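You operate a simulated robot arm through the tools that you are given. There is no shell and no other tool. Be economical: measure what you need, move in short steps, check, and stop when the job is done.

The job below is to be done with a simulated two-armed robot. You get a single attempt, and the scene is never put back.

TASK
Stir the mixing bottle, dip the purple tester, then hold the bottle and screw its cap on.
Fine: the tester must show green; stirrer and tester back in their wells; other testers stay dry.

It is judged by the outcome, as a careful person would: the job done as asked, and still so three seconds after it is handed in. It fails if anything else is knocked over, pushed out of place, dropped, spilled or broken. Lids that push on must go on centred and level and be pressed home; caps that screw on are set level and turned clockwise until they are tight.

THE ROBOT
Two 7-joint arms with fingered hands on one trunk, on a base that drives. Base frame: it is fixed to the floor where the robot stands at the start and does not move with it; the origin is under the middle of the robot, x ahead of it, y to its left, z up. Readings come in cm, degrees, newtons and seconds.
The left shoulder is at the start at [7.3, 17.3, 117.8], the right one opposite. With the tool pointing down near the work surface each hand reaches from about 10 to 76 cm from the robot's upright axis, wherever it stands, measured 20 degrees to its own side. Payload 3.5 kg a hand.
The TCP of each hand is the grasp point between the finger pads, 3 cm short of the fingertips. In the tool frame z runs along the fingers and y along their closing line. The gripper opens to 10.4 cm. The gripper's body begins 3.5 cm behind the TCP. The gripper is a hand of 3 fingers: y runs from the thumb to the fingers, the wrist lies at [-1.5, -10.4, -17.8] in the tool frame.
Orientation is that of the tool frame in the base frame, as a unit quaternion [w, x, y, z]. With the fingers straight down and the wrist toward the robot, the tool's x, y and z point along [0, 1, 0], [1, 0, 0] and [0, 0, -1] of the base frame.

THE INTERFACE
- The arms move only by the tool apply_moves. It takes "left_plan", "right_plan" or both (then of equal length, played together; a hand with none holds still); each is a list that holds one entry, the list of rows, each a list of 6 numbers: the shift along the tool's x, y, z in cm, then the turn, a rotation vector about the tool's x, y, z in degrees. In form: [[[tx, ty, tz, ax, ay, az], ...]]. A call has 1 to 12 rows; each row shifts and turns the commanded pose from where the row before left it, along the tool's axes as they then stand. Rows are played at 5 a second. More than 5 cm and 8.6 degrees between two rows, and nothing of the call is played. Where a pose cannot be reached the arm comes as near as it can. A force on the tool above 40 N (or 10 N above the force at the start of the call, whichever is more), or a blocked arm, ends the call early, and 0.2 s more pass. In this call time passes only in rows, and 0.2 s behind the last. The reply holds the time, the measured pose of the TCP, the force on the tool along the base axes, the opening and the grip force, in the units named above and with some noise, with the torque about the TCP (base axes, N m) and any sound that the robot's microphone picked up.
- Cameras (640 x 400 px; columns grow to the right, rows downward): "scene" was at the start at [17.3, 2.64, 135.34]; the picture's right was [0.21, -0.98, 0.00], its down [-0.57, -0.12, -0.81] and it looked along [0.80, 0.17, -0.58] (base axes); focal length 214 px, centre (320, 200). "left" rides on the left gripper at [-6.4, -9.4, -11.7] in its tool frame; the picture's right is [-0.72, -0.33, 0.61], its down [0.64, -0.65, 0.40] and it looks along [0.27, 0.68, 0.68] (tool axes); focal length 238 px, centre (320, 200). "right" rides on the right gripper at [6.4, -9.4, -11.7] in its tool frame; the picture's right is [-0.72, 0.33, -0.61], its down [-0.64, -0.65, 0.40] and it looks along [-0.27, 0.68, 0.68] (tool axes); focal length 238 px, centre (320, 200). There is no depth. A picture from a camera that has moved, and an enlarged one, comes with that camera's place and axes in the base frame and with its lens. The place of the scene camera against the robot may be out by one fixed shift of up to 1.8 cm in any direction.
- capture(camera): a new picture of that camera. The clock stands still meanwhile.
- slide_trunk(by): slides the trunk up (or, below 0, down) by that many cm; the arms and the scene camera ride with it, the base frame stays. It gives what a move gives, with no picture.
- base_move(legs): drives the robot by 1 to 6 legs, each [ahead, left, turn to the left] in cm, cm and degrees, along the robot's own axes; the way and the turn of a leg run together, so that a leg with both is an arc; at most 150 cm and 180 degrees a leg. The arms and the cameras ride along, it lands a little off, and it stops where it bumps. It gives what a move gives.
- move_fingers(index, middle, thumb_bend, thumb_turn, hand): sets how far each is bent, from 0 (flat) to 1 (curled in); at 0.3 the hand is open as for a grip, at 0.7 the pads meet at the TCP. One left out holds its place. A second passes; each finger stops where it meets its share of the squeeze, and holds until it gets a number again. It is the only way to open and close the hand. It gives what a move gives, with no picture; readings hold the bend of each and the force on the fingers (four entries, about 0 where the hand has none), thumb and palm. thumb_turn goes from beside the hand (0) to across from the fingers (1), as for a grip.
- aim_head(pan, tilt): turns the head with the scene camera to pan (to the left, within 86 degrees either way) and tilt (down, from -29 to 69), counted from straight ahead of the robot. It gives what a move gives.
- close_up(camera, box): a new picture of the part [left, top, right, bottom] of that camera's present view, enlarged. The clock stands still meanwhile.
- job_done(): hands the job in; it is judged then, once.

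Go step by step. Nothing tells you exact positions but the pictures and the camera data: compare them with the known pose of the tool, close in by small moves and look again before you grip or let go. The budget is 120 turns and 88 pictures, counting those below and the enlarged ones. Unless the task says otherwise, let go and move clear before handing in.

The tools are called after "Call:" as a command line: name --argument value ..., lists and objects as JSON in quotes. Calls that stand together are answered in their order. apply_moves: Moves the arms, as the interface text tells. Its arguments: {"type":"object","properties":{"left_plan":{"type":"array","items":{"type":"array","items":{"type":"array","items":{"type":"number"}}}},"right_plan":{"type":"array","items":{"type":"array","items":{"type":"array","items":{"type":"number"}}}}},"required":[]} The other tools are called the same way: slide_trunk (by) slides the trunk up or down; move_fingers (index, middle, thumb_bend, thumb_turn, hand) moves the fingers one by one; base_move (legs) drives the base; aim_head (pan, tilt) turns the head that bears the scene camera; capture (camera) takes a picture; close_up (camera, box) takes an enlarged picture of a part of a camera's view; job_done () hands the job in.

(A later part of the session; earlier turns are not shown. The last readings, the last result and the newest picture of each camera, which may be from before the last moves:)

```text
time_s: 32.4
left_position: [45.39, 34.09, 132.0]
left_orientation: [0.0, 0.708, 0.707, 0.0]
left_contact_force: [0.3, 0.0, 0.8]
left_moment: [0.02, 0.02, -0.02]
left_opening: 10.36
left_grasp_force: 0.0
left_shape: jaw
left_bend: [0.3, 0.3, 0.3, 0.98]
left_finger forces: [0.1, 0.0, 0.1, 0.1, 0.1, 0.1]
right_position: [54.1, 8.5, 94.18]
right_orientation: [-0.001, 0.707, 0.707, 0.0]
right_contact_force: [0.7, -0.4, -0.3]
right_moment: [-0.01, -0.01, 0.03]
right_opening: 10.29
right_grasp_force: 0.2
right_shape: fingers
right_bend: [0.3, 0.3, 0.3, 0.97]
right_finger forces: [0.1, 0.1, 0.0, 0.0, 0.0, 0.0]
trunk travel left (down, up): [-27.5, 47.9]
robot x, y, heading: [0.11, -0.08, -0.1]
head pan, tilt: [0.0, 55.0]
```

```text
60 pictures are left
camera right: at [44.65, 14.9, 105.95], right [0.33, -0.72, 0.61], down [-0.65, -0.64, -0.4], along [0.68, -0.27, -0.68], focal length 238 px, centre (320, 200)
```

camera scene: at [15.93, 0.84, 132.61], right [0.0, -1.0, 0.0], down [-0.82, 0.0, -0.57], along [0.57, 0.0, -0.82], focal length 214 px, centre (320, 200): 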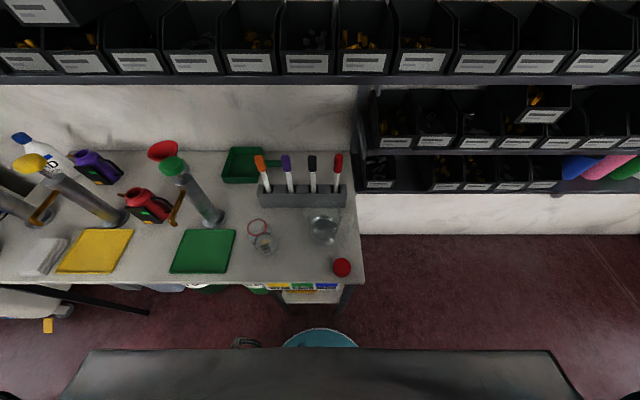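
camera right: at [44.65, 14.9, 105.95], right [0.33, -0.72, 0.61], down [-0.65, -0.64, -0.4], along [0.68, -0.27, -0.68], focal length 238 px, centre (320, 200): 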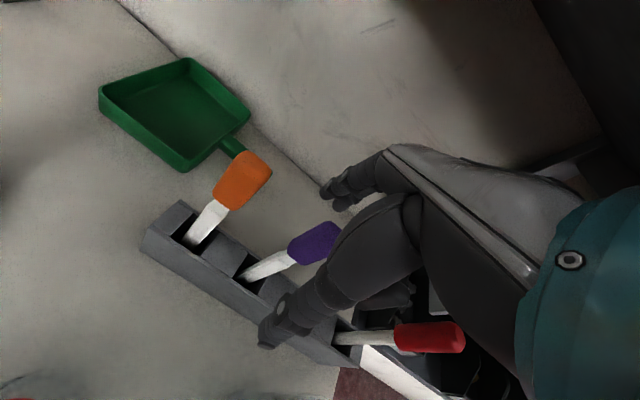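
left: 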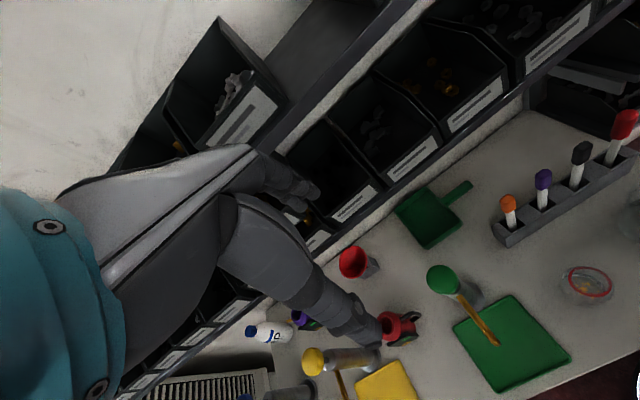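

The purple head is between the fingers and its neighbours are clear. I close the hand and check.

Call:
move_fingers --hand "right" --index 0.7 --middle 0.7 --thumb_bend 0.7

Call:
apply_moves --right_plan '[[[0, 0, -1.5, 0, 0, 0], [0, 0, -2.5, 0, 0, 0], [0, 0, -3, 0, 0, 0], [0, 0, -2.5, 0, 0, 0], [0, -3, -2, 0, 0, 0], [0, -3, -2, 0, 0, 0]]]'

Call:
capture --camera "right"

Call:
close_up --camera "scene" --box '[230, 120, 370, 270]'

```text
time_s: 33.4
left_position: [45.39, 34.01, 132.03]
left_orientation: [0.0, 0.708, 0.707, 0.0]
left_contact_force: [-0.3, -0.1, 0.8]
left_moment: [-0.02, 0.03, 0.04]
left_opening: 10.35
left_grasp_force: 0.0
left_shape: jaw
left_bend: [0.3, 0.3, 0.3, 0.98]
left_finger forces: [0.0, 0.0, 0.0, 0.0, 0.0, 0.1]
right_position: [54.0, 8.56, 94.3]
right_orientation: [0.0, 0.707, 0.707, 0.0]
right_contact_force: [-0.3, -0.3, -0.4]
right_moment: [0.02, 0.0, -0.02]
right_opening: 1.24
right_grasp_force: 5.0
right_shape: fingers
right_bend: [0.66, 0.68, 0.65, 0.97]
right_finger forces: [3.0, 1.7, 0.0, 0.1, 4.8, 0.0]
trunk travel left (down, up): [-27.5, 47.9]
robot x, y, heading: [0.19, -0.06, -0.0]
head pan, tilt: [0.0, 55.0]
```

```text
time_s: 34.8
left_position: [45.31, 34.13, 132.01]
left_orientation: [-0.001, 0.707, 0.707, 0.0]
left_contact_force: [-0.6, -0.4, 0.4]
left_moment: [0.02, 0.0, 0.01]
left_opening: 10.35
left_grasp_force: 0.1
left_shape: jaw
left_bend: [0.3, 0.3, 0.3, 0.98]
left_finger forces: [0.0, 0.1, 0.0, 0.1, 0.0, 0.0]
right_position: [48.19, 8.58, 107.68]
right_orientation: [-0.001, 0.707, 0.707, 0.001]
right_contact_force: [-0.3, 1.1, -0.1]
right_moment: [-0.01, -0.05, -0.02]
right_opening: 1.21
right_grasp_force: 4.9
right_shape: fingers
right_bend: [0.66, 0.68, 0.65, 0.97]
right_finger forces: [3.0, 1.8, 0.0, 0.1, 4.8, 0.0]
trunk travel left (down, up): [-27.5, 47.9]
robot x, y, heading: [0.1, -0.03, -0.2]
head pan, tilt: [0.0, 55.0]
```

```text
59 pictures are left
camera right: at [38.67, 14.97, 119.48], right [0.33, -0.72, 0.61], down [-0.65, -0.64, -0.4], along [0.68, -0.27, -0.68], focal length 238 px, centre (320, 200)
```

right: 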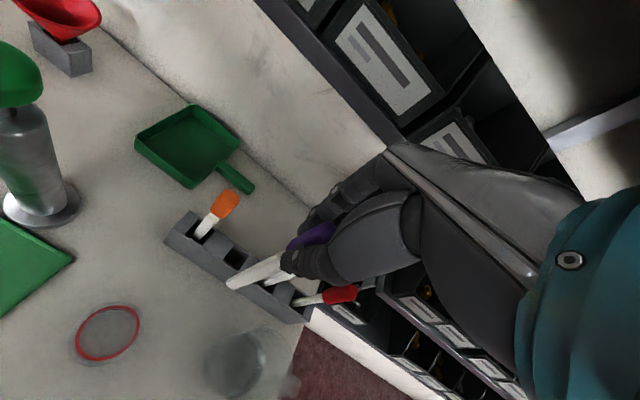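

```text
2.67 times, centred on (300, 195) of scene
camera zoom: at [15.88, 0.84, 132.62], right [0.0, -1.0, 0.0], down [-0.82, 0.0, -0.57], along [0.57, 0.0, -0.82], focal length 572 px, centre (373, 213)
```

zoom: 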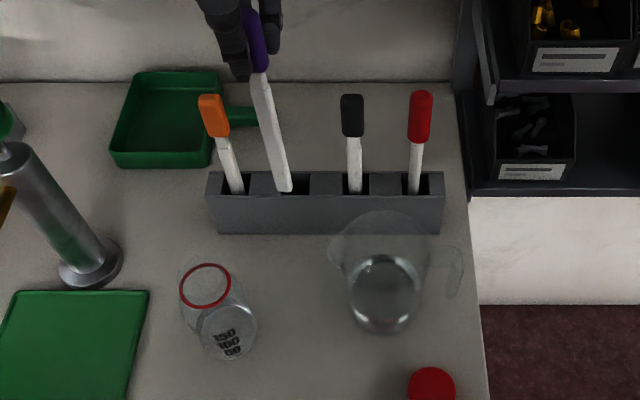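

The tester is gripped and lifted straight. I carry it over the bottle mouth.

Call:
apply_moves --right_plan '[[[0, 0, -1.5, 0, 0, 0], [2.24, -2.98, 0, 0, 0, 0], [2.24, -2.98, 0, 0, 0, 0], [2.24, -2.98, 0, 0, 0, 0], [0, 0, 0, 0, 0, 0]]]'

Call:
close_up --camera "right" --box '[140, 220, 340, 345]'

Call:
close_up --camera "scene" --box '[230, 160, 310, 260]'

```text
time_s: 36.0
left_position: [45.4, 34.08, 132.06]
left_orientation: [0.001, 0.708, 0.707, 0.0]
left_contact_force: [-0.5, 0.5, -0.3]
left_moment: [0.04, 0.02, -0.01]
left_opening: 10.36
left_grasp_force: 0.1
left_shape: jaw
left_bend: [0.3, 0.3, 0.3, 0.98]
left_finger forces: [0.0, 0.0, 0.0, 0.0, 0.0, 0.0]
right_position: [39.3, 15.26, 109.24]
right_orientation: [0.0, 0.708, 0.706, 0.0]
right_contact_force: [-0.4, 0.2, 0.4]
right_moment: [-0.02, 0.02, -0.02]
right_opening: 1.23
right_grasp_force: 5.1
right_shape: fingers
right_bend: [0.66, 0.68, 0.65, 0.97]
right_finger forces: [3.2, 1.7, 0.0, 0.0, 4.8, 0.0]
trunk travel left (down, up): [-27.5, 47.9]
robot x, y, heading: [-0.31, -0.07, 0.1]
head pan, tilt: [0.0, 55.0]
```

```text
3.20 times, centred on (240, 282) of right
camera zoom: at [29.91, 21.58, 120.85], right [0.33, -0.72, 0.61], down [-0.65, -0.64, -0.4], along [0.68, -0.27, -0.68], focal length 763 px, centre (576, -64)
```

zoom: 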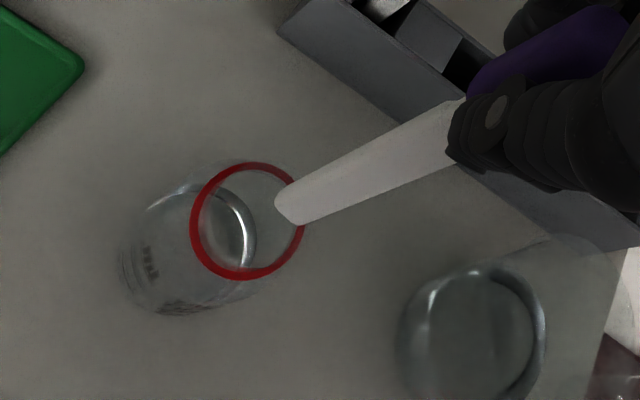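

```text
4.00 times, centred on (270, 210) of scene
camera zoom: at [15.95, 0.79, 132.6], right [0.0, -1.0, 0.0], down [-0.82, 0.0, -0.57], along [0.57, 0.0, -0.82], focal length 858 px, centre (520, 160)
```

zoom: 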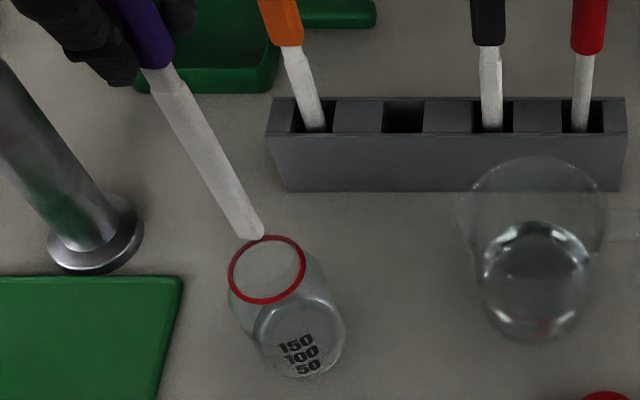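

The strip's tip is aligned within a couple of millimetres with the mouth. I lower it into the solution and hold it there.

Call:
apply_moves --right_plan '[[[0.1, 0, 2, 0, 0, 0], [0, 0, 2, 0, 0, 0], [0, 0, 2, 0, 0, 0], [0, 0, 2, 0, 0, 0], [0, 0, 2, 0, 0, 0], [0, 0, 1.7, 0, 0, 0], [0, 0, 0, 0, 0, 0], [0, 0, 0, 0, 0, 0], [0, 0, 0, 0, 0, 0], [0, 0, 0, 0, 0, 0], [0, 0, 0, 0, 0, 0], [0, 0, 0, 0, 0, 0]]]'

Call:
close_up --camera "right" --box '[140, 220, 340, 345]'

```text
time_s: 38.6
left_position: [45.51, 34.04, 131.97]
left_orientation: [0.001, 0.707, 0.707, -0.001]
left_contact_force: [-0.2, 0.8, 0.2]
left_moment: [0.01, 0.01, -0.01]
left_opening: 10.39
left_grasp_force: 0.1
left_shape: jaw
left_bend: [0.3, 0.3, 0.3, 0.98]
left_finger forces: [0.1, 0.1, 0.1, 0.0, 0.0, 0.0]
right_position: [39.13, 15.58, 97.42]
right_orientation: [0.0, 0.707, 0.707, 0.0]
right_contact_force: [-0.2, -1.3, 0.2]
right_moment: [0.03, -0.05, -0.01]
right_opening: 1.22
right_grasp_force: 4.9
right_shape: fingers
right_bend: [0.66, 0.68, 0.65, 0.97]
right_finger forces: [3.1, 1.6, 0.1, 0.1, 4.7, 0.0]
trunk travel left (down, up): [-27.5, 47.9]
robot x, y, heading: [0.16, -0.07, -0.0]
head pan, tilt: [0.0, 55.0]
```

```text
3.20 times, centred on (240, 282) of right
camera zoom: at [29.67, 21.78, 109.18], right [0.33, -0.72, 0.61], down [-0.65, -0.64, -0.4], along [0.68, -0.27, -0.68], focal length 763 px, centre (576, -64)
```

zoom: 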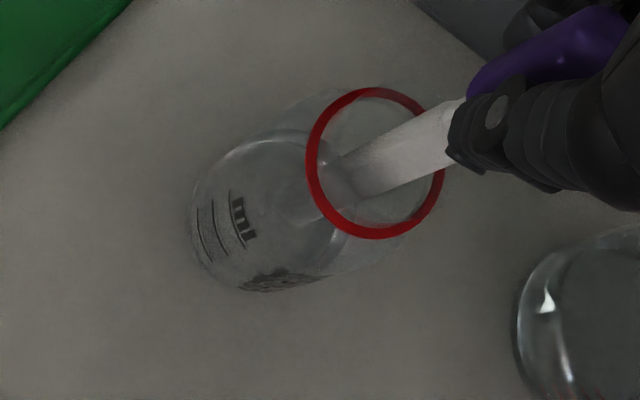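

The tip is near the bottom; I go a bit deeper, hold, then lift it out over the mouth to read the strip.

Call:
apply_moves --right_plan '[[[0, 0, 0.7, 0, 0, 0], [0, 0, 0, 0, 0, 0], [0, 0, 0, 0, 0, 0], [0, 0, 0, 0, 0, 0], [0, 0, 0, 0, 0, 0], [0, 0, -2, 0, 0, 0], [0, 0, -2, 0, 0, 0], [0, 0, -2, 0, 0, 0], [0, 0, -2, 0, 0, 0], [0, 0, -2, 0, 0, 0], [0, 0, -2.4, 0, 0, 0], [0, 0, 0, 0, 0, 0]]]'

Call:
close_up --camera "right" --box '[140, 220, 340, 345]'

Call:
close_up --camera "scene" --box '[230, 160, 310, 260]'

```text
time_s: 41.2
left_position: [45.44, 34.07, 131.93]
left_orientation: [0.0, 0.708, 0.707, 0.0]
left_contact_force: [1.4, -0.3, 0.4]
left_moment: [0.01, 0.01, 0.04]
left_opening: 10.38
left_grasp_force: 0.1
left_shape: jaw
left_bend: [0.3, 0.3, 0.3, 0.98]
left_finger forces: [0.1, 0.1, 0.1, 0.0, 0.0, 0.0]
right_position: [39.34, 15.49, 109.38]
right_orientation: [-0.001, 0.707, 0.707, 0.0]
right_contact_force: [0.0, -0.4, 0.4]
right_moment: [0.01, 0.02, 0.01]
right_opening: 1.23
right_grasp_force: 4.9
right_shape: fingers
right_bend: [0.66, 0.68, 0.65, 0.97]
right_finger forces: [3.1, 1.6, 0.0, 0.0, 4.7, 0.0]
trunk travel left (down, up): [-27.5, 47.9]
robot x, y, heading: [-0.39, 0.26, -0.0]
head pan, tilt: [0.0, 55.0]
```

```text
3.20 times, centred on (240, 282) of right
camera zoom: at [29.86, 21.79, 121.06], right [0.33, -0.72, 0.61], down [-0.65, -0.64, -0.4], along [0.68, -0.27, -0.68], focal length 763 px, centre (576, -64)
```

zoom: 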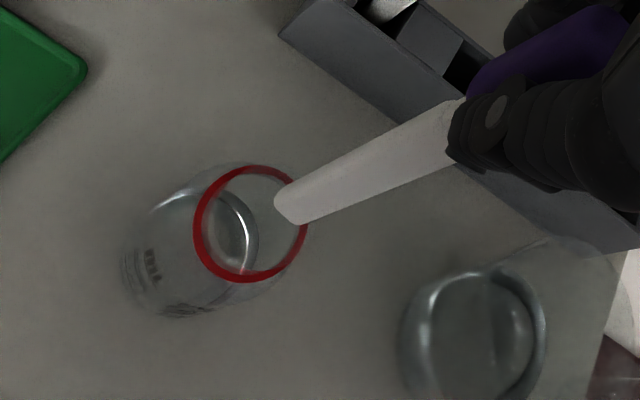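

```text
4.00 times, centred on (270, 210) of scene
camera zoom: at [15.94, 0.85, 132.6], right [0.0, -1.0, 0.0], down [-0.82, 0.0, -0.57], along [0.57, 0.0, -0.82], focal length 858 px, centre (520, 160)
```

zoom: 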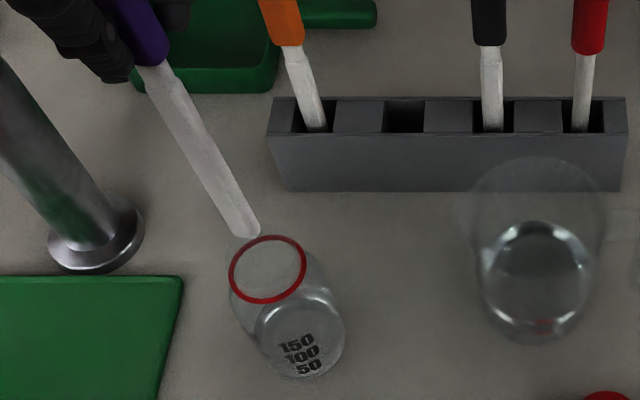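

The strip is still white; it may need some time to develop. I wait a couple of seconds over the mouth and look again.

Call:
apply_moves --right_plan '[[[0, 0, 0, 0, 0, 0], [0, 0, 0, 0, 0, 0], [0, 0, 0, 0, 0, 0], [0, 0, 0, 0, 0, 0], [0, 0, 0, 0, 0, 0], [0, 0, 0, 0, 0, 0], [0, 0, 0, 0, 0, 0], [0, 0, 0, 0, 0, 0], [0, 0, 0, 0, 0, 0], [0, 0, 0, 0, 0, 0], [0, 0, 0, 0, 0, 0], [0, 0, 0, 0, 0, 0]]]'

Call:
close_up --camera "scene" --box '[220, 160, 320, 260]'

Call:
capture --camera "left"

```text
time_s: 43.8
left_position: [45.34, 34.03, 131.99]
left_orientation: [0.0, 0.707, 0.707, 0.0]
left_contact_force: [-0.4, 0.0, 0.2]
left_moment: [0.01, 0.01, -0.04]
left_opening: 10.35
left_grasp_force: 0.1
left_shape: jaw
left_bend: [0.3, 0.3, 0.3, 0.98]
left_finger forces: [0.0, 0.0, 0.1, 0.0, 0.0, 0.0]
right_position: [39.26, 15.35, 109.33]
right_orientation: [0.0, 0.708, 0.706, 0.0]
right_contact_force: [-0.2, -0.8, -0.5]
right_moment: [0.02, -0.01, -0.02]
right_opening: 1.22
right_grasp_force: 4.4
right_shape: fingers
right_bend: [0.66, 0.68, 0.65, 0.97]
right_finger forces: [3.1, 1.6, 0.0, 0.0, 4.7, 0.1]
trunk travel left (down, up): [-27.5, 47.9]
robot x, y, heading: [-0.02, -0.21, 0.1]
head pan, tilt: [0.0, 55.0]
```

```text
4.00 times, centred on (270, 210) of scene
camera zoom: at [15.92, 0.84, 132.61], right [0.0, -1.0, 0.0], down [-0.82, 0.0, -0.57], along [0.57, 0.0, -0.82], focal length 858 px, centre (520, 160)
```

zoom: 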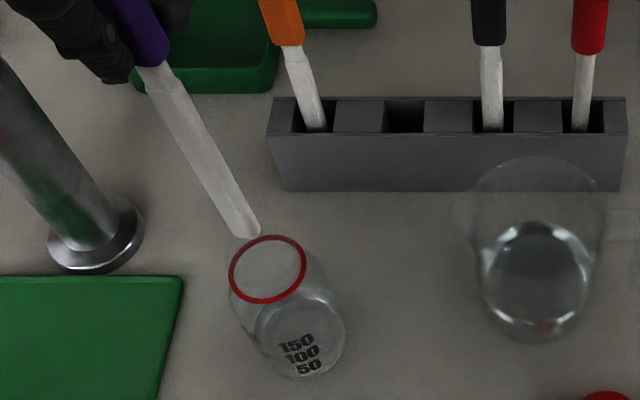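

```text
51 pictures are left
camera left: at [36.01, 27.73, 143.8], right [-0.33, -0.72, -0.61], down [-0.65, 0.64, -0.4], along [0.68, 0.27, -0.68], focal length 238 px, centre (320, 200)
```

left: 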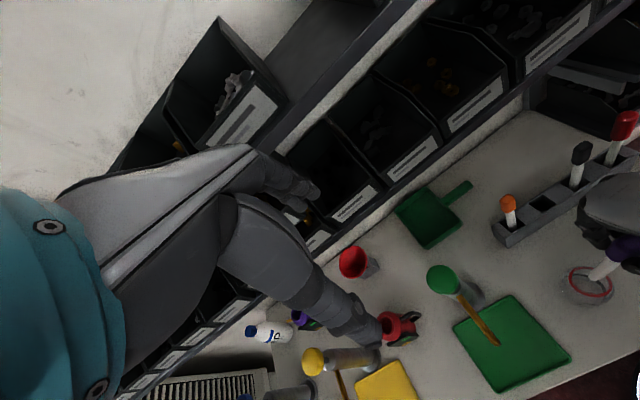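

Still white, so the dip was perhaps too shallow or too short. I dip again, deeper, and stay longer.

Call:
apply_moves --right_plan '[[[0, 0, 2.5, 0, 0, 0], [0, 0, 2.5, 0, 0, 0], [0, 0, 2.5, 0, 0, 0], [0, 0, 2.5, 0, 0, 0], [0, 0, 2, 0, 0, 0], [0, 0, 1, 0, 0, 0], [0, 0, 0.5, 0, 0, 0], [0, 0, 0.3, 0, 0, 0], [0, 0, 0.3, 0, 0, 0], [0, 0, 0, 0, 0, 0], [0, 0, 0, 0, 0, 0], [0, 0, 0, 0, 0, 0]]]'

Call:
close_up --camera "scene" --box '[240, 200, 300, 260]'

```text
time_s: 46.4
left_position: [45.43, 34.2, 132.01]
left_orientation: [0.0, 0.707, 0.707, 0.0]
left_contact_force: [0.5, -0.7, -0.8]
left_moment: [-0.02, 0.03, 0.01]
left_opening: 10.38
left_grasp_force: 0.1
left_shape: jaw
left_bend: [0.3, 0.3, 0.3, 0.98]
left_finger forces: [0.0, 0.0, 0.0, 0.1, 0.1, 0.0]
right_position: [39.12, 15.38, 95.07]
right_orientation: [0.0, 0.707, 0.707, 0.0]
right_contact_force: [0.3, -1.0, -0.5]
right_moment: [-0.03, 0.02, -0.01]
right_opening: 1.23
right_grasp_force: 4.8
right_shape: fingers
right_bend: [0.66, 0.68, 0.65, 0.97]
right_finger forces: [3.1, 1.6, 0.1, 0.0, 4.6, 0.1]
trunk travel left (down, up): [-27.5, 47.9]
robot x, y, heading: [0.07, 0.18, 0.3]
head pan, tilt: [0.0, 55.0]
```

```text
6.67 times, centred on (270, 230) of scene
camera zoom: at [15.92, 0.84, 132.61], right [0.0, -1.0, 0.0], down [-0.82, 0.0, -0.57], along [0.57, 0.0, -0.82], focal length 1430 px, centre (653, 0)
```

zoom: 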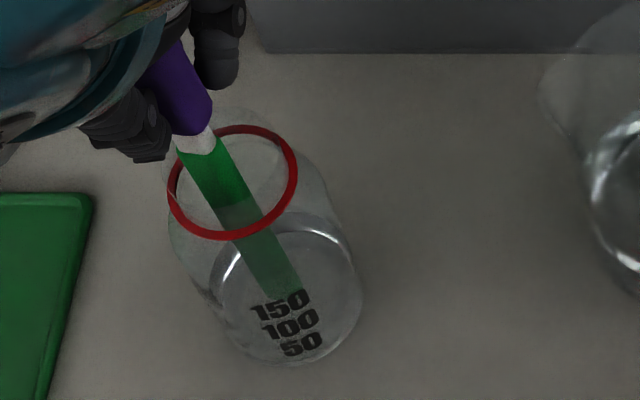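

The strip is clearly green. I lift it out, let it drip off, and carry it back toward its own well.

Call:
apply_moves --right_plan '[[[0, 0, -2.5, 0, 0, 0], [0, 0, -2.5, 0, 0, 0], [0, 0, -2.5, 0, 0, 0], [0, 0, -2.5, 0, 0, 0], [0, 0, 0, 0, 0, 0], [0, 0, -2.5, 0, 0, 0], [0, 0, -1.8, 0, 0, 0], [0, 0, 0, 0, 0, 0], [0, 0, 0, 0, 0, 0], [-2.27, 2.98, 0, 0, 0, 0], [-2.27, 2.98, 0, 0, 0, 0], [-2.27, 2.98, 0, 0, 0, 0]]]'

Call:
apply_moves --right_plan '[[[0, 0, 2, 0, 0, 0], [0, 2.8, 1, 0, 0, 0], [0, 2.8, 1, 0, 0, 0]]]'

Call:
close_up --camera "right" --box '[150, 230, 310, 330]'

Call:
close_up --camera "scene" --box '[250, 130, 350, 220]'

```text
time_s: 49.0
left_position: [45.42, 33.99, 132.07]
left_orientation: [0.0, 0.707, 0.707, 0.0]
left_contact_force: [0.4, 0.5, -0.4]
left_moment: [0.06, 0.01, -0.03]
left_opening: 10.37
left_grasp_force: 0.0
left_shape: jaw
left_bend: [0.3, 0.3, 0.3, 0.98]
left_finger forces: [0.0, 0.1, 0.1, 0.0, 0.0, 0.0]
right_position: [48.15, 8.24, 109.37]
right_orientation: [0.0, 0.707, 0.707, 0.0]
right_contact_force: [0.7, 0.1, 0.5]
right_moment: [0.0, 0.01, -0.02]
right_opening: 1.21
right_grasp_force: 5.2
right_shape: fingers
right_bend: [0.66, 0.68, 0.65, 0.97]
right_finger forces: [3.1, 1.7, 0.0, 0.0, 4.6, 0.0]
trunk travel left (down, up): [-27.5, 47.9]
robot x, y, heading: [0.05, 0.15, 0.0]
head pan, tilt: [0.0, 55.0]
```

```text
time_s: 49.8
left_position: [45.5, 33.94, 132.01]
left_orientation: [0.001, 0.707, 0.707, 0.0]
left_contact_force: [-0.1, 0.2, -0.5]
left_moment: [-0.02, 0.0, 0.01]
left_opening: 10.37
left_grasp_force: 0.0
left_shape: jaw
left_bend: [0.3, 0.3, 0.3, 0.98]
left_finger forces: [0.0, 0.0, 0.0, 0.0, 0.0, 0.0]
right_position: [53.68, 8.67, 105.35]
right_orientation: [0.001, 0.707, 0.707, 0.0]
right_contact_force: [0.1, -0.3, 0.1]
right_moment: [0.02, -0.02, 0.01]
right_opening: 1.17
right_grasp_force: 4.6
right_shape: fingers
right_bend: [0.66, 0.68, 0.65, 0.97]
right_finger forces: [3.1, 1.6, 0.0, 0.0, 4.6, 0.1]
trunk travel left (down, up): [-27.5, 47.9]
robot x, y, heading: [0.02, -0.31, 0.1]
head pan, tilt: [0.0, 55.0]
```

```text
4.00 times, centred on (230, 280) of right
camera zoom: at [44.35, 14.97, 117.08], right [0.33, -0.72, 0.61], down [-0.65, -0.64, -0.4], along [0.68, -0.27, -0.68], focal length 953 px, centre (680, -120)
```

zoom: 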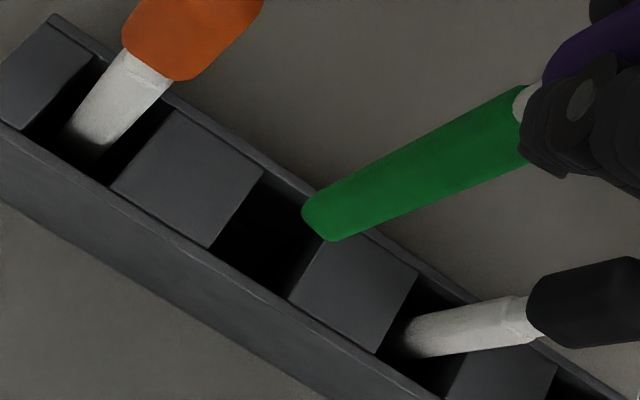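

```text
4.44 times, centred on (300, 175) of scene
camera zoom: at [15.96, 0.84, 132.6], right [0.0, -1.0, 0.0], down [-0.82, 0.0, -0.57], along [0.57, 0.0, -0.82], focal length 953 px, centre (409, 311)
```

zoom: 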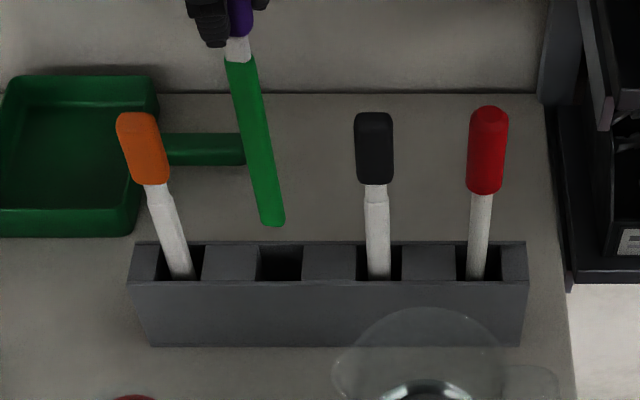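

The green tip is just over its well. I make a small correction and lower it in.

Call:
apply_moves --right_plan '[[[0.12, -0.15, 0, 0, 0, 0], [0, 0, 1.5, 0, 0, 0], [0, 0, 1.5, 0, 0, 0], [0, 0, 1.5, 0, 0, 0], [0, 0, 1.5, 0, 0, 0], [0, 0, 1.5, 0, 0, 0], [0, 0, 1.5, 0, 0, 0], [0, 0, 1.2, 0, 0, 0], [0, 0, 0.5, 0, 0, 0], [0, 0, 0.3, 0, 0, 0]]]'

Call:
close_up --camera "scene" --box '[250, 130, 350, 220]'

```text
time_s: 52.0
left_position: [45.33, 34.16, 131.98]
left_orientation: [0.0, 0.707, 0.707, 0.0]
left_contact_force: [0.3, -0.5, 0.2]
left_moment: [-0.01, 0.0, 0.04]
left_opening: 10.37
left_grasp_force: 0.0
left_shape: jaw
left_bend: [0.3, 0.3, 0.3, 0.98]
left_finger forces: [0.0, 0.0, 0.0, 0.0, 0.0, 0.0]
right_position: [53.6, 8.76, 94.45]
right_orientation: [0.0, 0.707, 0.707, 0.0]
right_contact_force: [0.2, -0.7, -0.8]
right_moment: [-0.02, 0.01, 0.0]
right_opening: 1.21
right_grasp_force: 4.4
right_shape: fingers
right_bend: [0.66, 0.68, 0.65, 0.97]
right_finger forces: [3.0, 1.4, 0.0, 0.0, 4.6, 0.0]
trunk travel left (down, up): [-27.5, 47.9]
robot x, y, heading: [-0.28, -0.13, -0.1]
head pan, tilt: [0.0, 55.0]
```

```text
4.44 times, centred on (300, 175) of scene
camera zoom: at [15.93, 0.84, 132.61], right [0.0, -1.0, 0.0], down [-0.82, 0.0, -0.57], along [0.57, 0.0, -0.82], focal length 953 px, centre (409, 311)
```

zoom: 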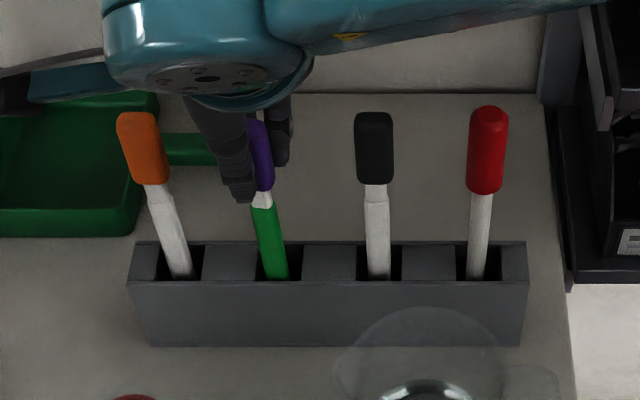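

It is in its well and standing straight. I let go and rise clear.

Call:
apply_moves --right_plan '[[[0, 0, 0.2, 0, 0, 0]]]'

Call:
move_fingers --hand "right" --index 0.58 --middle 0.58 --thumb_bend 0.58

Call:
move_fingers --hand "right" --index 0.3 --middle 0.3 --thumb_bend 0.3

Call:
apply_moves --right_plan '[[[0, 0, -3, 0, 0, 0], [0, 0, -3, 0, 0, 0], [0, 0, -3, 0, 0, 0], [0, -3, -2, 0, 0, 0], [0, -4, 0, 0, 0, 0], [-3.5, -2.5, 0, 0, 0, 0], [-3.5, -2.5, 0, 0, 0, 0], [-3.5, -2.5, 0, 0, 0, 0], [-3.5, -2.5, 0, 0, 0, 0]]]'

Call:
capture --camera "right"

```text
time_s: 52.4
left_position: [45.36, 34.17, 131.97]
left_orientation: [0.0, 0.707, 0.707, 0.0]
left_contact_force: [0.3, 1.3, -0.4]
left_moment: [0.04, -0.02, 0.01]
left_opening: 10.38
left_grasp_force: 0.1
left_shape: jaw
left_bend: [0.3, 0.3, 0.3, 0.98]
left_finger forces: [0.0, 0.1, 0.0, 0.0, 0.0, 0.1]
right_position: [53.54, 8.81, 94.22]
right_orientation: [0.0, 0.707, 0.707, 0.0]
right_contact_force: [0.1, -0.1, -1.8]
right_moment: [0.01, 0.04, 0.03]
right_opening: 1.23
right_grasp_force: 4.5
right_shape: fingers
right_bend: [0.66, 0.68, 0.65, 0.97]
right_finger forces: [3.0, 1.5, 0.0, 0.1, 4.6, 0.1]
trunk travel left (down, up): [-27.5, 47.9]
robot x, y, heading: [0.01, -0.16, -0.1]
head pan, tilt: [0.0, 55.0]
```

```text
time_s: 53.4
left_position: [45.32, 34.07, 131.94]
left_orientation: [0.0, 0.707, 0.707, -0.001]
left_contact_force: [-0.9, 0.5, -0.9]
left_moment: [-0.01, 0.01, -0.02]
left_opening: 10.37
left_grasp_force: 0.0
left_shape: jaw
left_bend: [0.3, 0.3, 0.3, 0.98]
left_finger forces: [0.1, 0.1, 0.0, 0.0, 0.0, 0.1]
right_position: [53.48, 8.73, 94.23]
right_orientation: [0.001, 0.708, 0.707, -0.001]
right_contact_force: [0.5, 0.3, -0.4]
right_moment: [-0.07, 0.02, 0.01]
right_opening: 3.34
right_grasp_force: 0.1
right_shape: fingers
right_bend: [0.57, 0.57, 0.57, 0.97]
right_finger forces: [0.0, 0.0, 0.0, 0.0, 0.0, 0.0]
trunk travel left (down, up): [-27.5, 47.9]
robot x, y, heading: [-0.27, 0.21, 0.0]
head pan, tilt: [0.0, 55.0]
```

```text
time_s: 54.4
left_position: [45.41, 34.11, 132.08]
left_orientation: [0.0, 0.706, 0.708, 0.0]
left_contact_force: [0.6, 0.8, 0.4]
left_moment: [-0.01, 0.01, -0.02]
left_opening: 10.36
left_grasp_force: 0.0
left_shape: jaw
left_bend: [0.3, 0.3, 0.3, 0.98]
left_finger forces: [0.0, 0.0, 0.1, 0.1, 0.0, 0.0]
right_position: [53.4, 8.74, 94.25]
right_orientation: [-0.001, 0.708, 0.707, 0.0]
right_contact_force: [0.6, 0.2, -0.7]
right_moment: [0.03, 0.0, -0.02]
right_opening: 10.29
right_grasp_force: 0.1
right_shape: fingers
right_bend: [0.3, 0.3, 0.3, 0.97]
right_finger forces: [0.1, 0.0, 0.0, 0.0, 0.0, 0.0]
trunk travel left (down, up): [-27.5, 47.9]
robot x, y, heading: [-0.17, 0.09, -0.2]
head pan, tilt: [0.0, 55.0]
```

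```text
time_s: 56.4
left_position: [45.37, 33.9, 132.01]
left_orientation: [0.0, 0.707, 0.707, 0.0]
left_contact_force: [0.5, -0.5, -0.9]
left_moment: [0.01, -0.04, 0.03]
left_opening: 10.34
left_grasp_force: 0.0
left_shape: jaw
left_bend: [0.3, 0.3, 0.3, 0.98]
left_finger forces: [0.1, 0.0, 0.0, 0.0, 0.0, 0.1]
right_position: [36.43, -5.24, 105.36]
right_orientation: [0.0, 0.707, 0.707, 0.0]
right_contact_force: [-0.1, -0.3, 0.2]
right_moment: [0.05, -0.01, 0.01]
right_opening: 10.28
right_grasp_force: 0.0
right_shape: fingers
right_bend: [0.3, 0.3, 0.3, 0.97]
right_finger forces: [0.0, 0.0, 0.0, 0.0, 0.0, 0.1]
trunk travel left (down, up): [-27.5, 47.9]
robot x, y, heading: [-0.0, 0.28, -0.1]
head pan, tilt: [0.0, 55.0]
```

```text
46 pictures are left
camera right: at [26.98, 1.11, 116.98], right [0.33, -0.72, 0.61], down [-0.65, -0.64, -0.41], along [0.68, -0.27, -0.68], focal length 238 px, centre (320, 200)
```

right: 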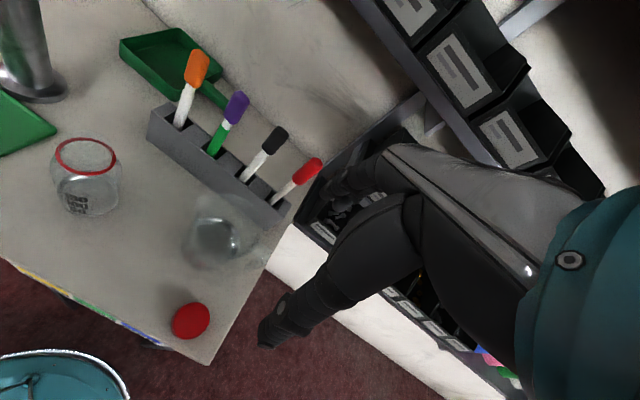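

Tester and stirrer are both in their wells and the strip is green. Now the cap: I zoom in on it and on the bottle.

Call:
close_up --camera "right" --box '[140, 270, 260, 345]'

Call:
close_up --camera "right" --box '[30, 120, 150, 230]'

Call:
close_up --camera "scene" --box '[240, 200, 360, 290]'

```text
5.33 times, centred on (200, 308) of right
camera zoom: at [26.98, 1.11, 116.98], right [0.33, -0.72, 0.61], down [-0.65, -0.64, -0.41], along [0.68, -0.27, -0.68], focal length 1271 px, centre (960, -373)
```

zoom: 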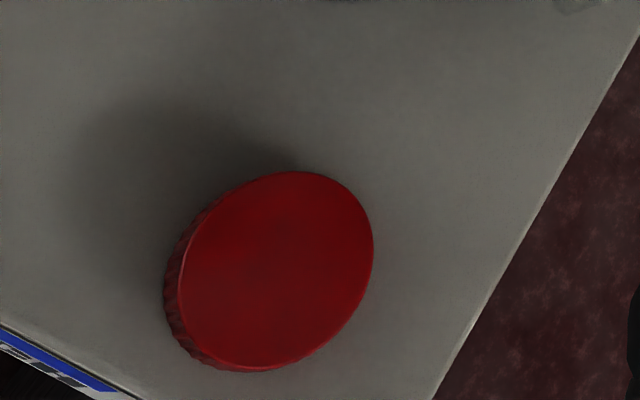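

```text
3.64 times, centred on (90, 175) of right
camera zoom: at [26.98, 1.11, 116.98], right [0.33, -0.72, 0.61], down [-0.65, -0.64, -0.41], along [0.68, -0.27, -0.68], focal length 867 px, centre (1156, 291)
```

zoom: 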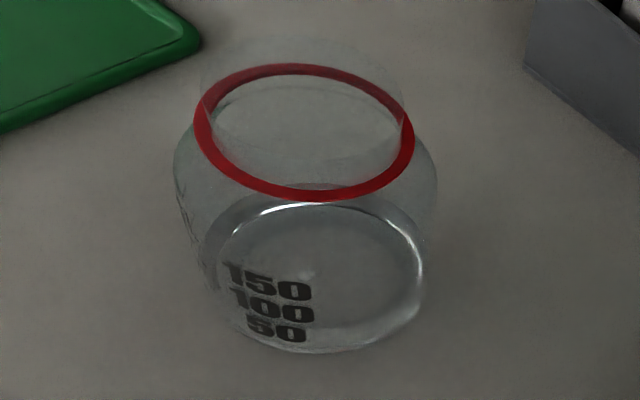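

```text
4.44 times, centred on (300, 245) of scene
camera zoom: at [15.89, 0.78, 132.61], right [0.0, -1.0, 0.0], down [-0.82, 0.0, -0.57], along [0.57, 0.0, -0.82], focal length 953 px, centre (409, 0)
```

zoom: 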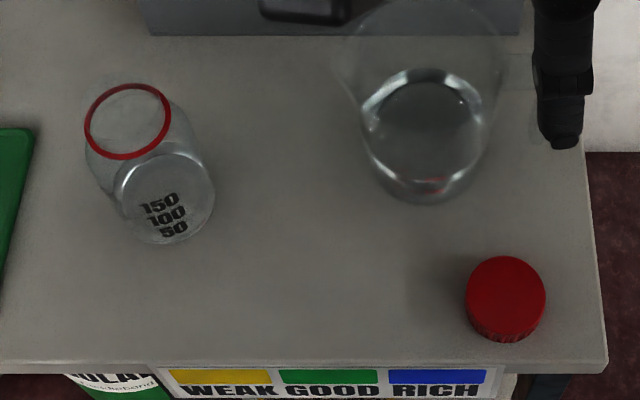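

The cap lies top-up at about (32.5, -5.4), about 5 cm wide. The bottle (body about 6 cm wide, neck above a red ring at z 86.5) must be held from the side. I bring the left hand over there, turning it so its fingers point ahead-right and nearly level, staying high for now.

Call:
apply_moves --left_plan '[[[-4, -1.85, 2, 0, 0, 0], [-4, -1.85, 2, 0, 0, 0], [-4, -1.85, 2, 0, 0, 0], [-4, -1.85, 2, 0, 0, 0], [0, 0, 0, 0, 0, -8.5], [0, 0, 0, 0, 0, -8.5], [0, 0, 0, 0, 0, -8.5], [0, 0, 0, 0, 0, -8.5]]]'

Call:
apply_moves --left_plan '[[[0, 0, 0, 0, -8.5, 0], [0, 0, 0, 0, -8.5, 0], [0, 0, 0, 0, -8.5, 0], [0, 0, 0, 0, -8.5, 0], [0, 0, 0, 0, -8.5, 0], [0, 0, 0, 0, -8.5, 0], [0, 0, 0, 0, -8.5, 0], [0, 0, 0, 0, -8.5, 0]]]'

Call:
capture --camera "left"

```text
time_s: 58.2
left_position: [38.04, 17.99, 124.15]
left_orientation: [0.001, 0.468, 0.884, 0.0]
left_contact_force: [0.1, -1.3, 0.1]
left_moment: [0.01, -0.03, -0.04]
left_opening: 10.37
left_grasp_force: 0.1
left_shape: jaw
left_bend: [0.3, 0.3, 0.3, 0.98]
left_finger forces: [0.1, 0.0, 0.1, 0.0, 0.0, 0.1]
right_position: [36.41, -5.2, 105.26]
right_orientation: [0.0, 0.707, 0.708, 0.0]
right_contact_force: [0.6, 0.2, 0.0]
right_moment: [-0.01, 0.0, -0.02]
right_opening: 10.28
right_grasp_force: 0.0
right_shape: fingers
right_bend: [0.3, 0.3, 0.3, 0.97]
right_finger forces: [0.0, 0.1, 0.0, 0.0, 0.0, 0.0]
trunk travel left (down, up): [-27.5, 47.9]
robot x, y, heading: [0.31, 0.27, 0.0]
head pan, tilt: [0.0, 55.0]
```

```text
time_s: 60.0
left_position: [42.34, 18.49, 128.82]
left_orientation: [0.494, 0.39, 0.731, -0.264]
left_contact_force: [0.3, -0.2, 0.9]
left_moment: [-0.02, -0.01, 0.01]
left_opening: 10.37
left_grasp_force: 0.0
left_shape: jaw
left_bend: [0.3, 0.3, 0.3, 0.98]
left_finger forces: [0.1, 0.1, 0.1, 0.1, 0.0, 0.0]
left hand out of reach, approached as far as the arm can: row 6, 7, 8
right_position: [36.41, -5.19, 105.15]
right_orientation: [0.0, 0.707, 0.707, -0.001]
right_contact_force: [-0.1, 0.3, -0.3]
right_moment: [0.01, -0.04, 0.0]
right_opening: 10.27
right_grasp_force: 0.1
right_shape: fingers
right_bend: [0.3, 0.3, 0.3, 0.97]
right_finger forces: [0.0, 0.0, 0.0, 0.0, 0.0, 0.1]
trunk travel left (down, up): [-27.5, 47.9]
robot x, y, heading: [-0.1, -0.24, -0.0]
head pan, tilt: [0.0, 55.0]
```

```text
42 pictures are left
camera left: at [29.87, 20.34, 139.2], right [0.2, -0.88, 0.44], down [-0.47, -0.48, -0.75], along [0.86, -0.06, -0.5], focal length 238 px, centre (320, 200)
```

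left: 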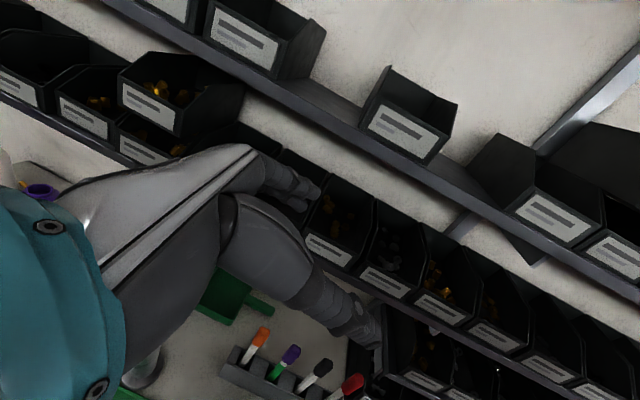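

The pose is just out of reach this high up, so I keep the orientation and descend, watching whether the arm catches up with its command.

Call:
apply_moves --left_plan '[[[3.7, 0, 1.5, 0, 0, 0], [3.7, 0, 1.5, 0, 0, 0], [3.7, 0, 1.5, 0, 0, 0], [3.7, 0, 1.5, 0, 0, 0]]]'

```text
time_s: 61.0
left_position: [48.42, 19.54, 116.15]
left_orientation: [0.492, 0.39, 0.732, -0.263]
left_contact_force: [-0.5, 0.2, 0.2]
left_moment: [0.0, 0.03, -0.04]
left_opening: 10.35
left_grasp_force: 0.0
left_shape: jaw
left_bend: [0.3, 0.3, 0.3, 0.98]
left_finger forces: [0.1, 0.0, 0.0, 0.0, 0.0, 0.0]
left hand out of reach, approached as far as the arm can: row 1, 2, 3, 4
right_position: [36.46, -5.23, 105.19]
right_orientation: [0.0, 0.707, 0.707, 0.0]
right_contact_force: [-0.5, 0.2, 0.1]
right_moment: [0.0, 0.01, 0.0]
right_opening: 10.26
right_grasp_force: 0.1
right_shape: fingers
right_bend: [0.3, 0.3, 0.3, 0.97]
right_finger forces: [0.0, 0.0, 0.1, 0.0, 0.0, 0.0]
trunk travel left (down, up): [-27.5, 47.9]
robot x, y, heading: [0.07, 0.15, 0.0]
head pan, tilt: [0.0, 55.0]
```

The arm can't fold that close to the body. I back the base off 18 cm (both hands are clear of everything) to get comfortable room, then check.

Call:
base_move --legs '[[-18, 0, 0]]'

Call:
capture --camera "scene"

```text
time_s: 62.5
left_position: [30.35, 19.54, 116.13]
left_orientation: [0.494, 0.39, 0.731, -0.263]
left_contact_force: [-0.9, 0.3, 0.1]
left_moment: [-0.01, 0.02, 0.04]
left_opening: 10.35
left_grasp_force: 0.0
left_shape: jaw
left_bend: [0.3, 0.3, 0.3, 0.98]
left_finger forces: [0.0, 0.0, 0.0, 0.0, 0.1, 0.0]
right_position: [18.38, -5.21, 105.28]
right_orientation: [0.001, 0.707, 0.707, 0.0]
right_contact_force: [-0.3, -0.2, -0.7]
right_moment: [0.01, 0.0, 0.0]
right_opening: 10.3
right_grasp_force: 0.1
right_shape: fingers
right_bend: [0.3, 0.3, 0.3, 0.97]
right_finger forces: [0.0, 0.0, 0.1, 0.1, 0.0, 0.1]
trunk travel left (down, up): [-27.5, 47.9]
robot x, y, heading: [-17.6, 0.14, 0.0]
head pan, tilt: [0.0, 55.0]
```

```text
41 pictures are left
camera scene: at [-2.17, 0.84, 132.62], right [0.0, -1.0, 0.0], down [-0.82, 0.0, -0.57], along [0.57, 0.0, -0.82], focal length 214 px, centre (320, 200)
```

scene: 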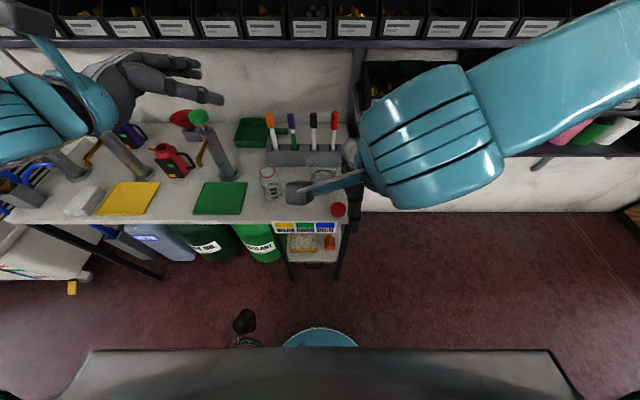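

Backed off cleanly. I move the left hand partway toward a staging point left of the bottle and check what it does.

Call:
apply_moves --left_plan '[[[2, 0.8, 2, 0, 0, 0], [2, 0.8, 2, 0, 0, 0]]]'

```text
time_s: 63.1
left_position: [33.26, 18.57, 110.96]
left_orientation: [0.495, 0.388, 0.732, -0.262]
left_contact_force: [-0.3, -0.7, 0.2]
left_moment: [0.01, 0.01, -0.02]
left_opening: 10.37
left_grasp_force: 0.0
left_shape: jaw
left_bend: [0.3, 0.3, 0.3, 0.98]
left_finger forces: [0.0, 0.0, 0.0, 0.1, 0.0, 0.0]
right_position: [18.38, -5.09, 105.22]
right_orientation: [0.0, 0.707, 0.707, 0.0]
right_contact_force: [0.9, 0.1, -0.1]
right_moment: [0.01, 0.0, 0.0]
right_opening: 10.25
right_grasp_force: 0.1
right_shape: fingers
right_bend: [0.3, 0.3, 0.3, 0.97]
right_finger forces: [0.0, 0.0, 0.0, 0.1, 0.0, 0.0]
trunk travel left (down, up): [-27.5, 47.9]
robot x, y, heading: [-17.85, 0.28, -0.1]
head pan, tilt: [0.0, 55.0]
```

It tracks now. I continue to the staging point above-left of the bottle and look.

Call:
apply_moves --left_plan '[[[2.87, 1.05, 2.65, 0, 0, 0], [2.87, 1.05, 2.65, 0, 0, 0], [2.87, 1.05, 2.65, 0, 0, 0]]]'

Call:
capture --camera "left"

Call:
close_up --camera "scene" --box '[160, 90, 380, 230]'

```text
time_s: 63.9
left_position: [38.2, 16.76, 99.96]
left_orientation: [0.493, 0.389, 0.732, -0.263]
left_contact_force: [0.9, 0.0, 0.0]
left_moment: [-0.02, -0.02, 0.04]
left_opening: 10.38
left_grasp_force: 0.0
left_shape: jaw
left_bend: [0.3, 0.3, 0.3, 0.98]
left_finger forces: [0.0, 0.0, 0.0, 0.1, 0.0, 0.0]
right_position: [18.43, -5.16, 105.29]
right_orientation: [0.0, 0.707, 0.707, 0.0]
right_contact_force: [0.2, 0.2, 0.2]
right_moment: [0.03, 0.02, -0.03]
right_opening: 10.27
right_grasp_force: 0.0
right_shape: fingers
right_bend: [0.3, 0.3, 0.3, 0.97]
right_finger forces: [0.0, 0.0, 0.0, 0.0, 0.0, 0.0]
trunk travel left (down, up): [-27.5, 47.9]
robot x, y, heading: [-17.93, -0.54, -0.1]
head pan, tilt: [0.0, 55.0]
```

```text
40 pictures are left
camera left: at [25.71, 18.67, 110.39], right [0.2, -0.88, 0.44], down [-0.47, -0.48, -0.74], along [0.86, -0.06, -0.5], focal length 238 px, centre (320, 200)
```

left: 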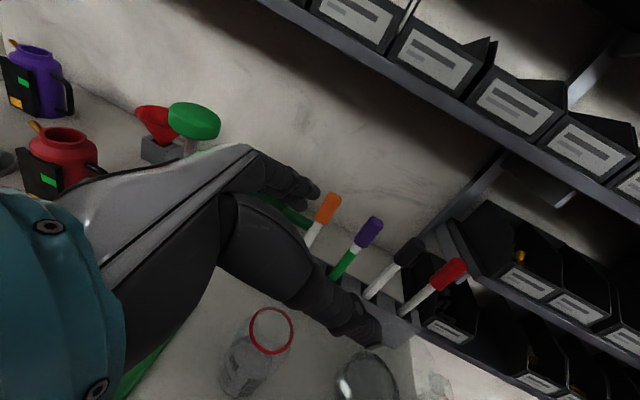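

```text
2.86 times, centred on (270, 160) of scene
camera zoom: at [-2.04, 0.82, 132.6], right [0.0, -1.0, 0.0], down [-0.82, 0.0, -0.57], along [0.57, 0.0, -0.82], focal length 613 px, centre (463, 314)
```

zoom: 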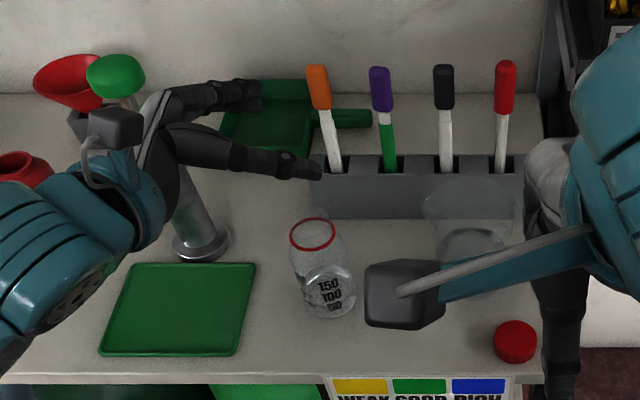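

The bottle (39.2, 15.3) lies squarely in front of the open hand. I lower the hand straight down with the fingers straddling it, stopping partway to check.

Call:
apply_moves --left_plan '[[[4.18, 0, 1.68, 0, 0, 0], [4.18, 0, 1.68, 0, 0, 0], [3.71, 0, 1.5, 0, 0, 0]]]'

Call:
capture --camera "left"

Call:
close_up --camera "scene" --box '[200, 130, 340, 230]'

```text
time_s: 64.7
left_position: [37.95, 16.9, 86.98]
left_orientation: [0.493, 0.39, 0.732, -0.263]
left_contact_force: [-0.9, -0.3, 0.5]
left_moment: [-0.04, 0.0, -0.01]
left_opening: 10.37
left_grasp_force: 0.1
left_shape: jaw
left_bend: [0.3, 0.3, 0.3, 0.98]
left_finger forces: [0.0, 0.1, 0.0, 0.0, 0.1, 0.1]
right_position: [18.38, -5.2, 105.32]
right_orientation: [0.0, 0.707, 0.707, 0.0]
right_contact_force: [-0.6, 0.0, -0.2]
right_moment: [-0.01, 0.02, -0.01]
right_opening: 10.29
right_grasp_force: 0.0
right_shape: fingers
right_bend: [0.3, 0.3, 0.3, 0.97]
right_finger forces: [0.0, 0.0, 0.1, 0.1, 0.0, 0.1]
trunk travel left (down, up): [-27.5, 47.9]
robot x, y, heading: [-17.69, 0.06, -0.2]
head pan, tilt: [0.0, 55.0]
```

```text
38 pictures are left
camera left: at [25.51, 18.63, 97.46], right [0.2, -0.88, 0.44], down [-0.47, -0.47, -0.75], along [0.86, -0.06, -0.5], focal length 238 px, centre (320, 200)
```

left: 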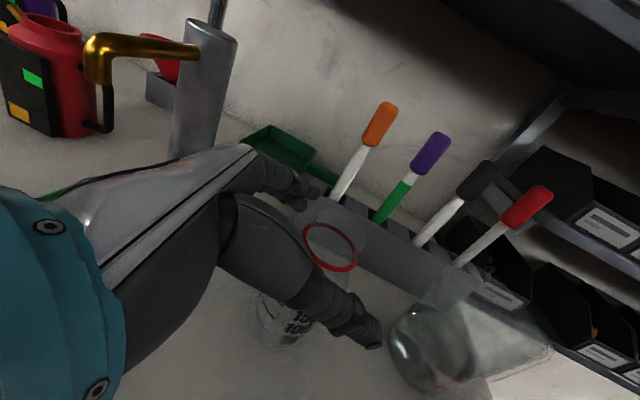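

```text
4.00 times, centred on (270, 180) of scene
camera zoom: at [-2.07, 0.83, 132.61], right [0.0, -1.0, 0.0], down [-0.82, 0.0, -0.57], along [0.57, 0.0, -0.82], focal length 858 px, centre (520, 280)
```

zoom: 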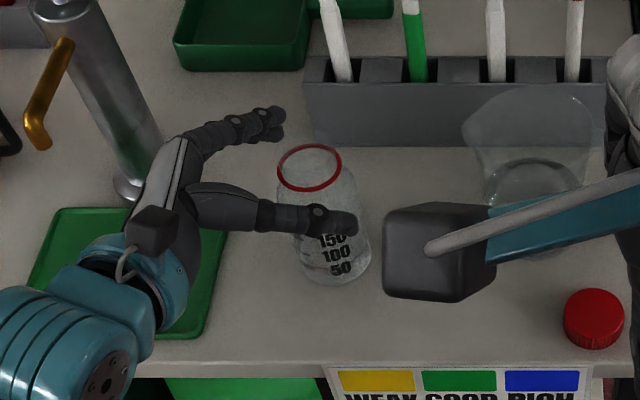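

The thumb is in front and the fingers behind the bottle, centred. I descend the remaining 5.7 cm and advance slightly.

Call:
apply_moves --left_plan '[[[1.85, 0, 0.75, 0, 0, 0], [1.85, 0, 0.75, 0, 0, 0], [1.6, 0, 0.63, 0, 0, 0], [-0.3, 0, 0.75, 0, 0, 0], [-0.3, 0, 0.75, 0, 0, 0]]]'

Call:
close_up --camera "left" --box '[200, 140, 440, 290]'

Call:
close_up --camera "scene" --box '[220, 140, 320, 220]'

```text
time_s: 65.9
left_position: [38.93, 15.47, 81.19]
left_orientation: [0.494, 0.39, 0.732, -0.263]
left_contact_force: [0.0, 0.3, -0.1]
left_moment: [-0.01, 0.02, 0.01]
left_opening: 10.36
left_grasp_force: 0.1
left_shape: jaw
left_bend: [0.3, 0.3, 0.3, 0.98]
left_finger forces: [0.0, 0.0, 0.0, 0.1, 0.0, 0.1]
right_position: [18.52, -5.18, 105.27]
right_orientation: [-0.001, 0.707, 0.708, -0.001]
right_contact_force: [-0.1, 0.4, 0.0]
right_moment: [-0.02, 0.0, -0.02]
right_opening: 10.26
right_grasp_force: 0.1
right_shape: fingers
right_bend: [0.3, 0.3, 0.3, 0.97]
right_finger forces: [0.0, 0.1, 0.0, 0.1, 0.0, 0.0]
trunk travel left (down, up): [-27.5, 47.9]
robot x, y, heading: [-18.18, 0.03, 0.1]
head pan, tilt: [0.0, 55.0]
```

```text
2.67 times, centred on (320, 215) of left
camera zoom: at [26.38, 17.34, 91.65], right [0.2, -0.88, 0.44], down [-0.47, -0.48, -0.74], along [0.86, -0.06, -0.5], focal length 636 px, centre (320, 160)
```

zoom: 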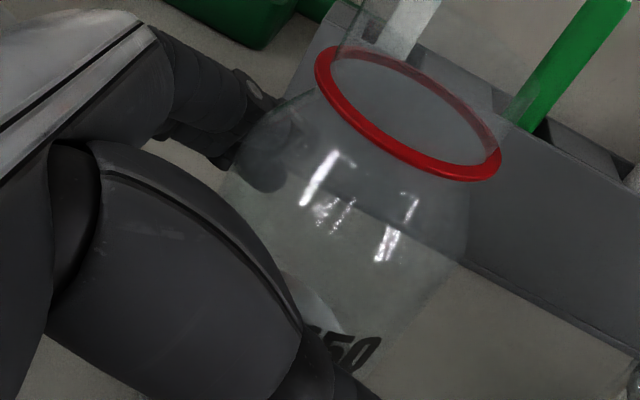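

```text
5.00 times, centred on (270, 180) of scene
camera zoom: at [-2.07, 0.83, 132.61], right [0.0, -1.0, 0.0], down [-0.82, 0.0, -0.57], along [0.57, 0.0, -0.82], focal length 1072 px, centre (570, 300)
```

zoom: 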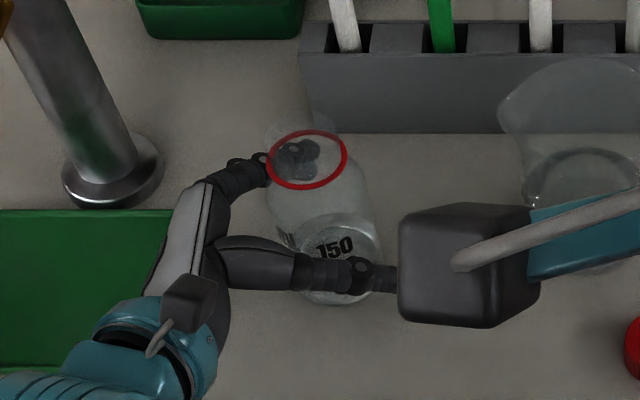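

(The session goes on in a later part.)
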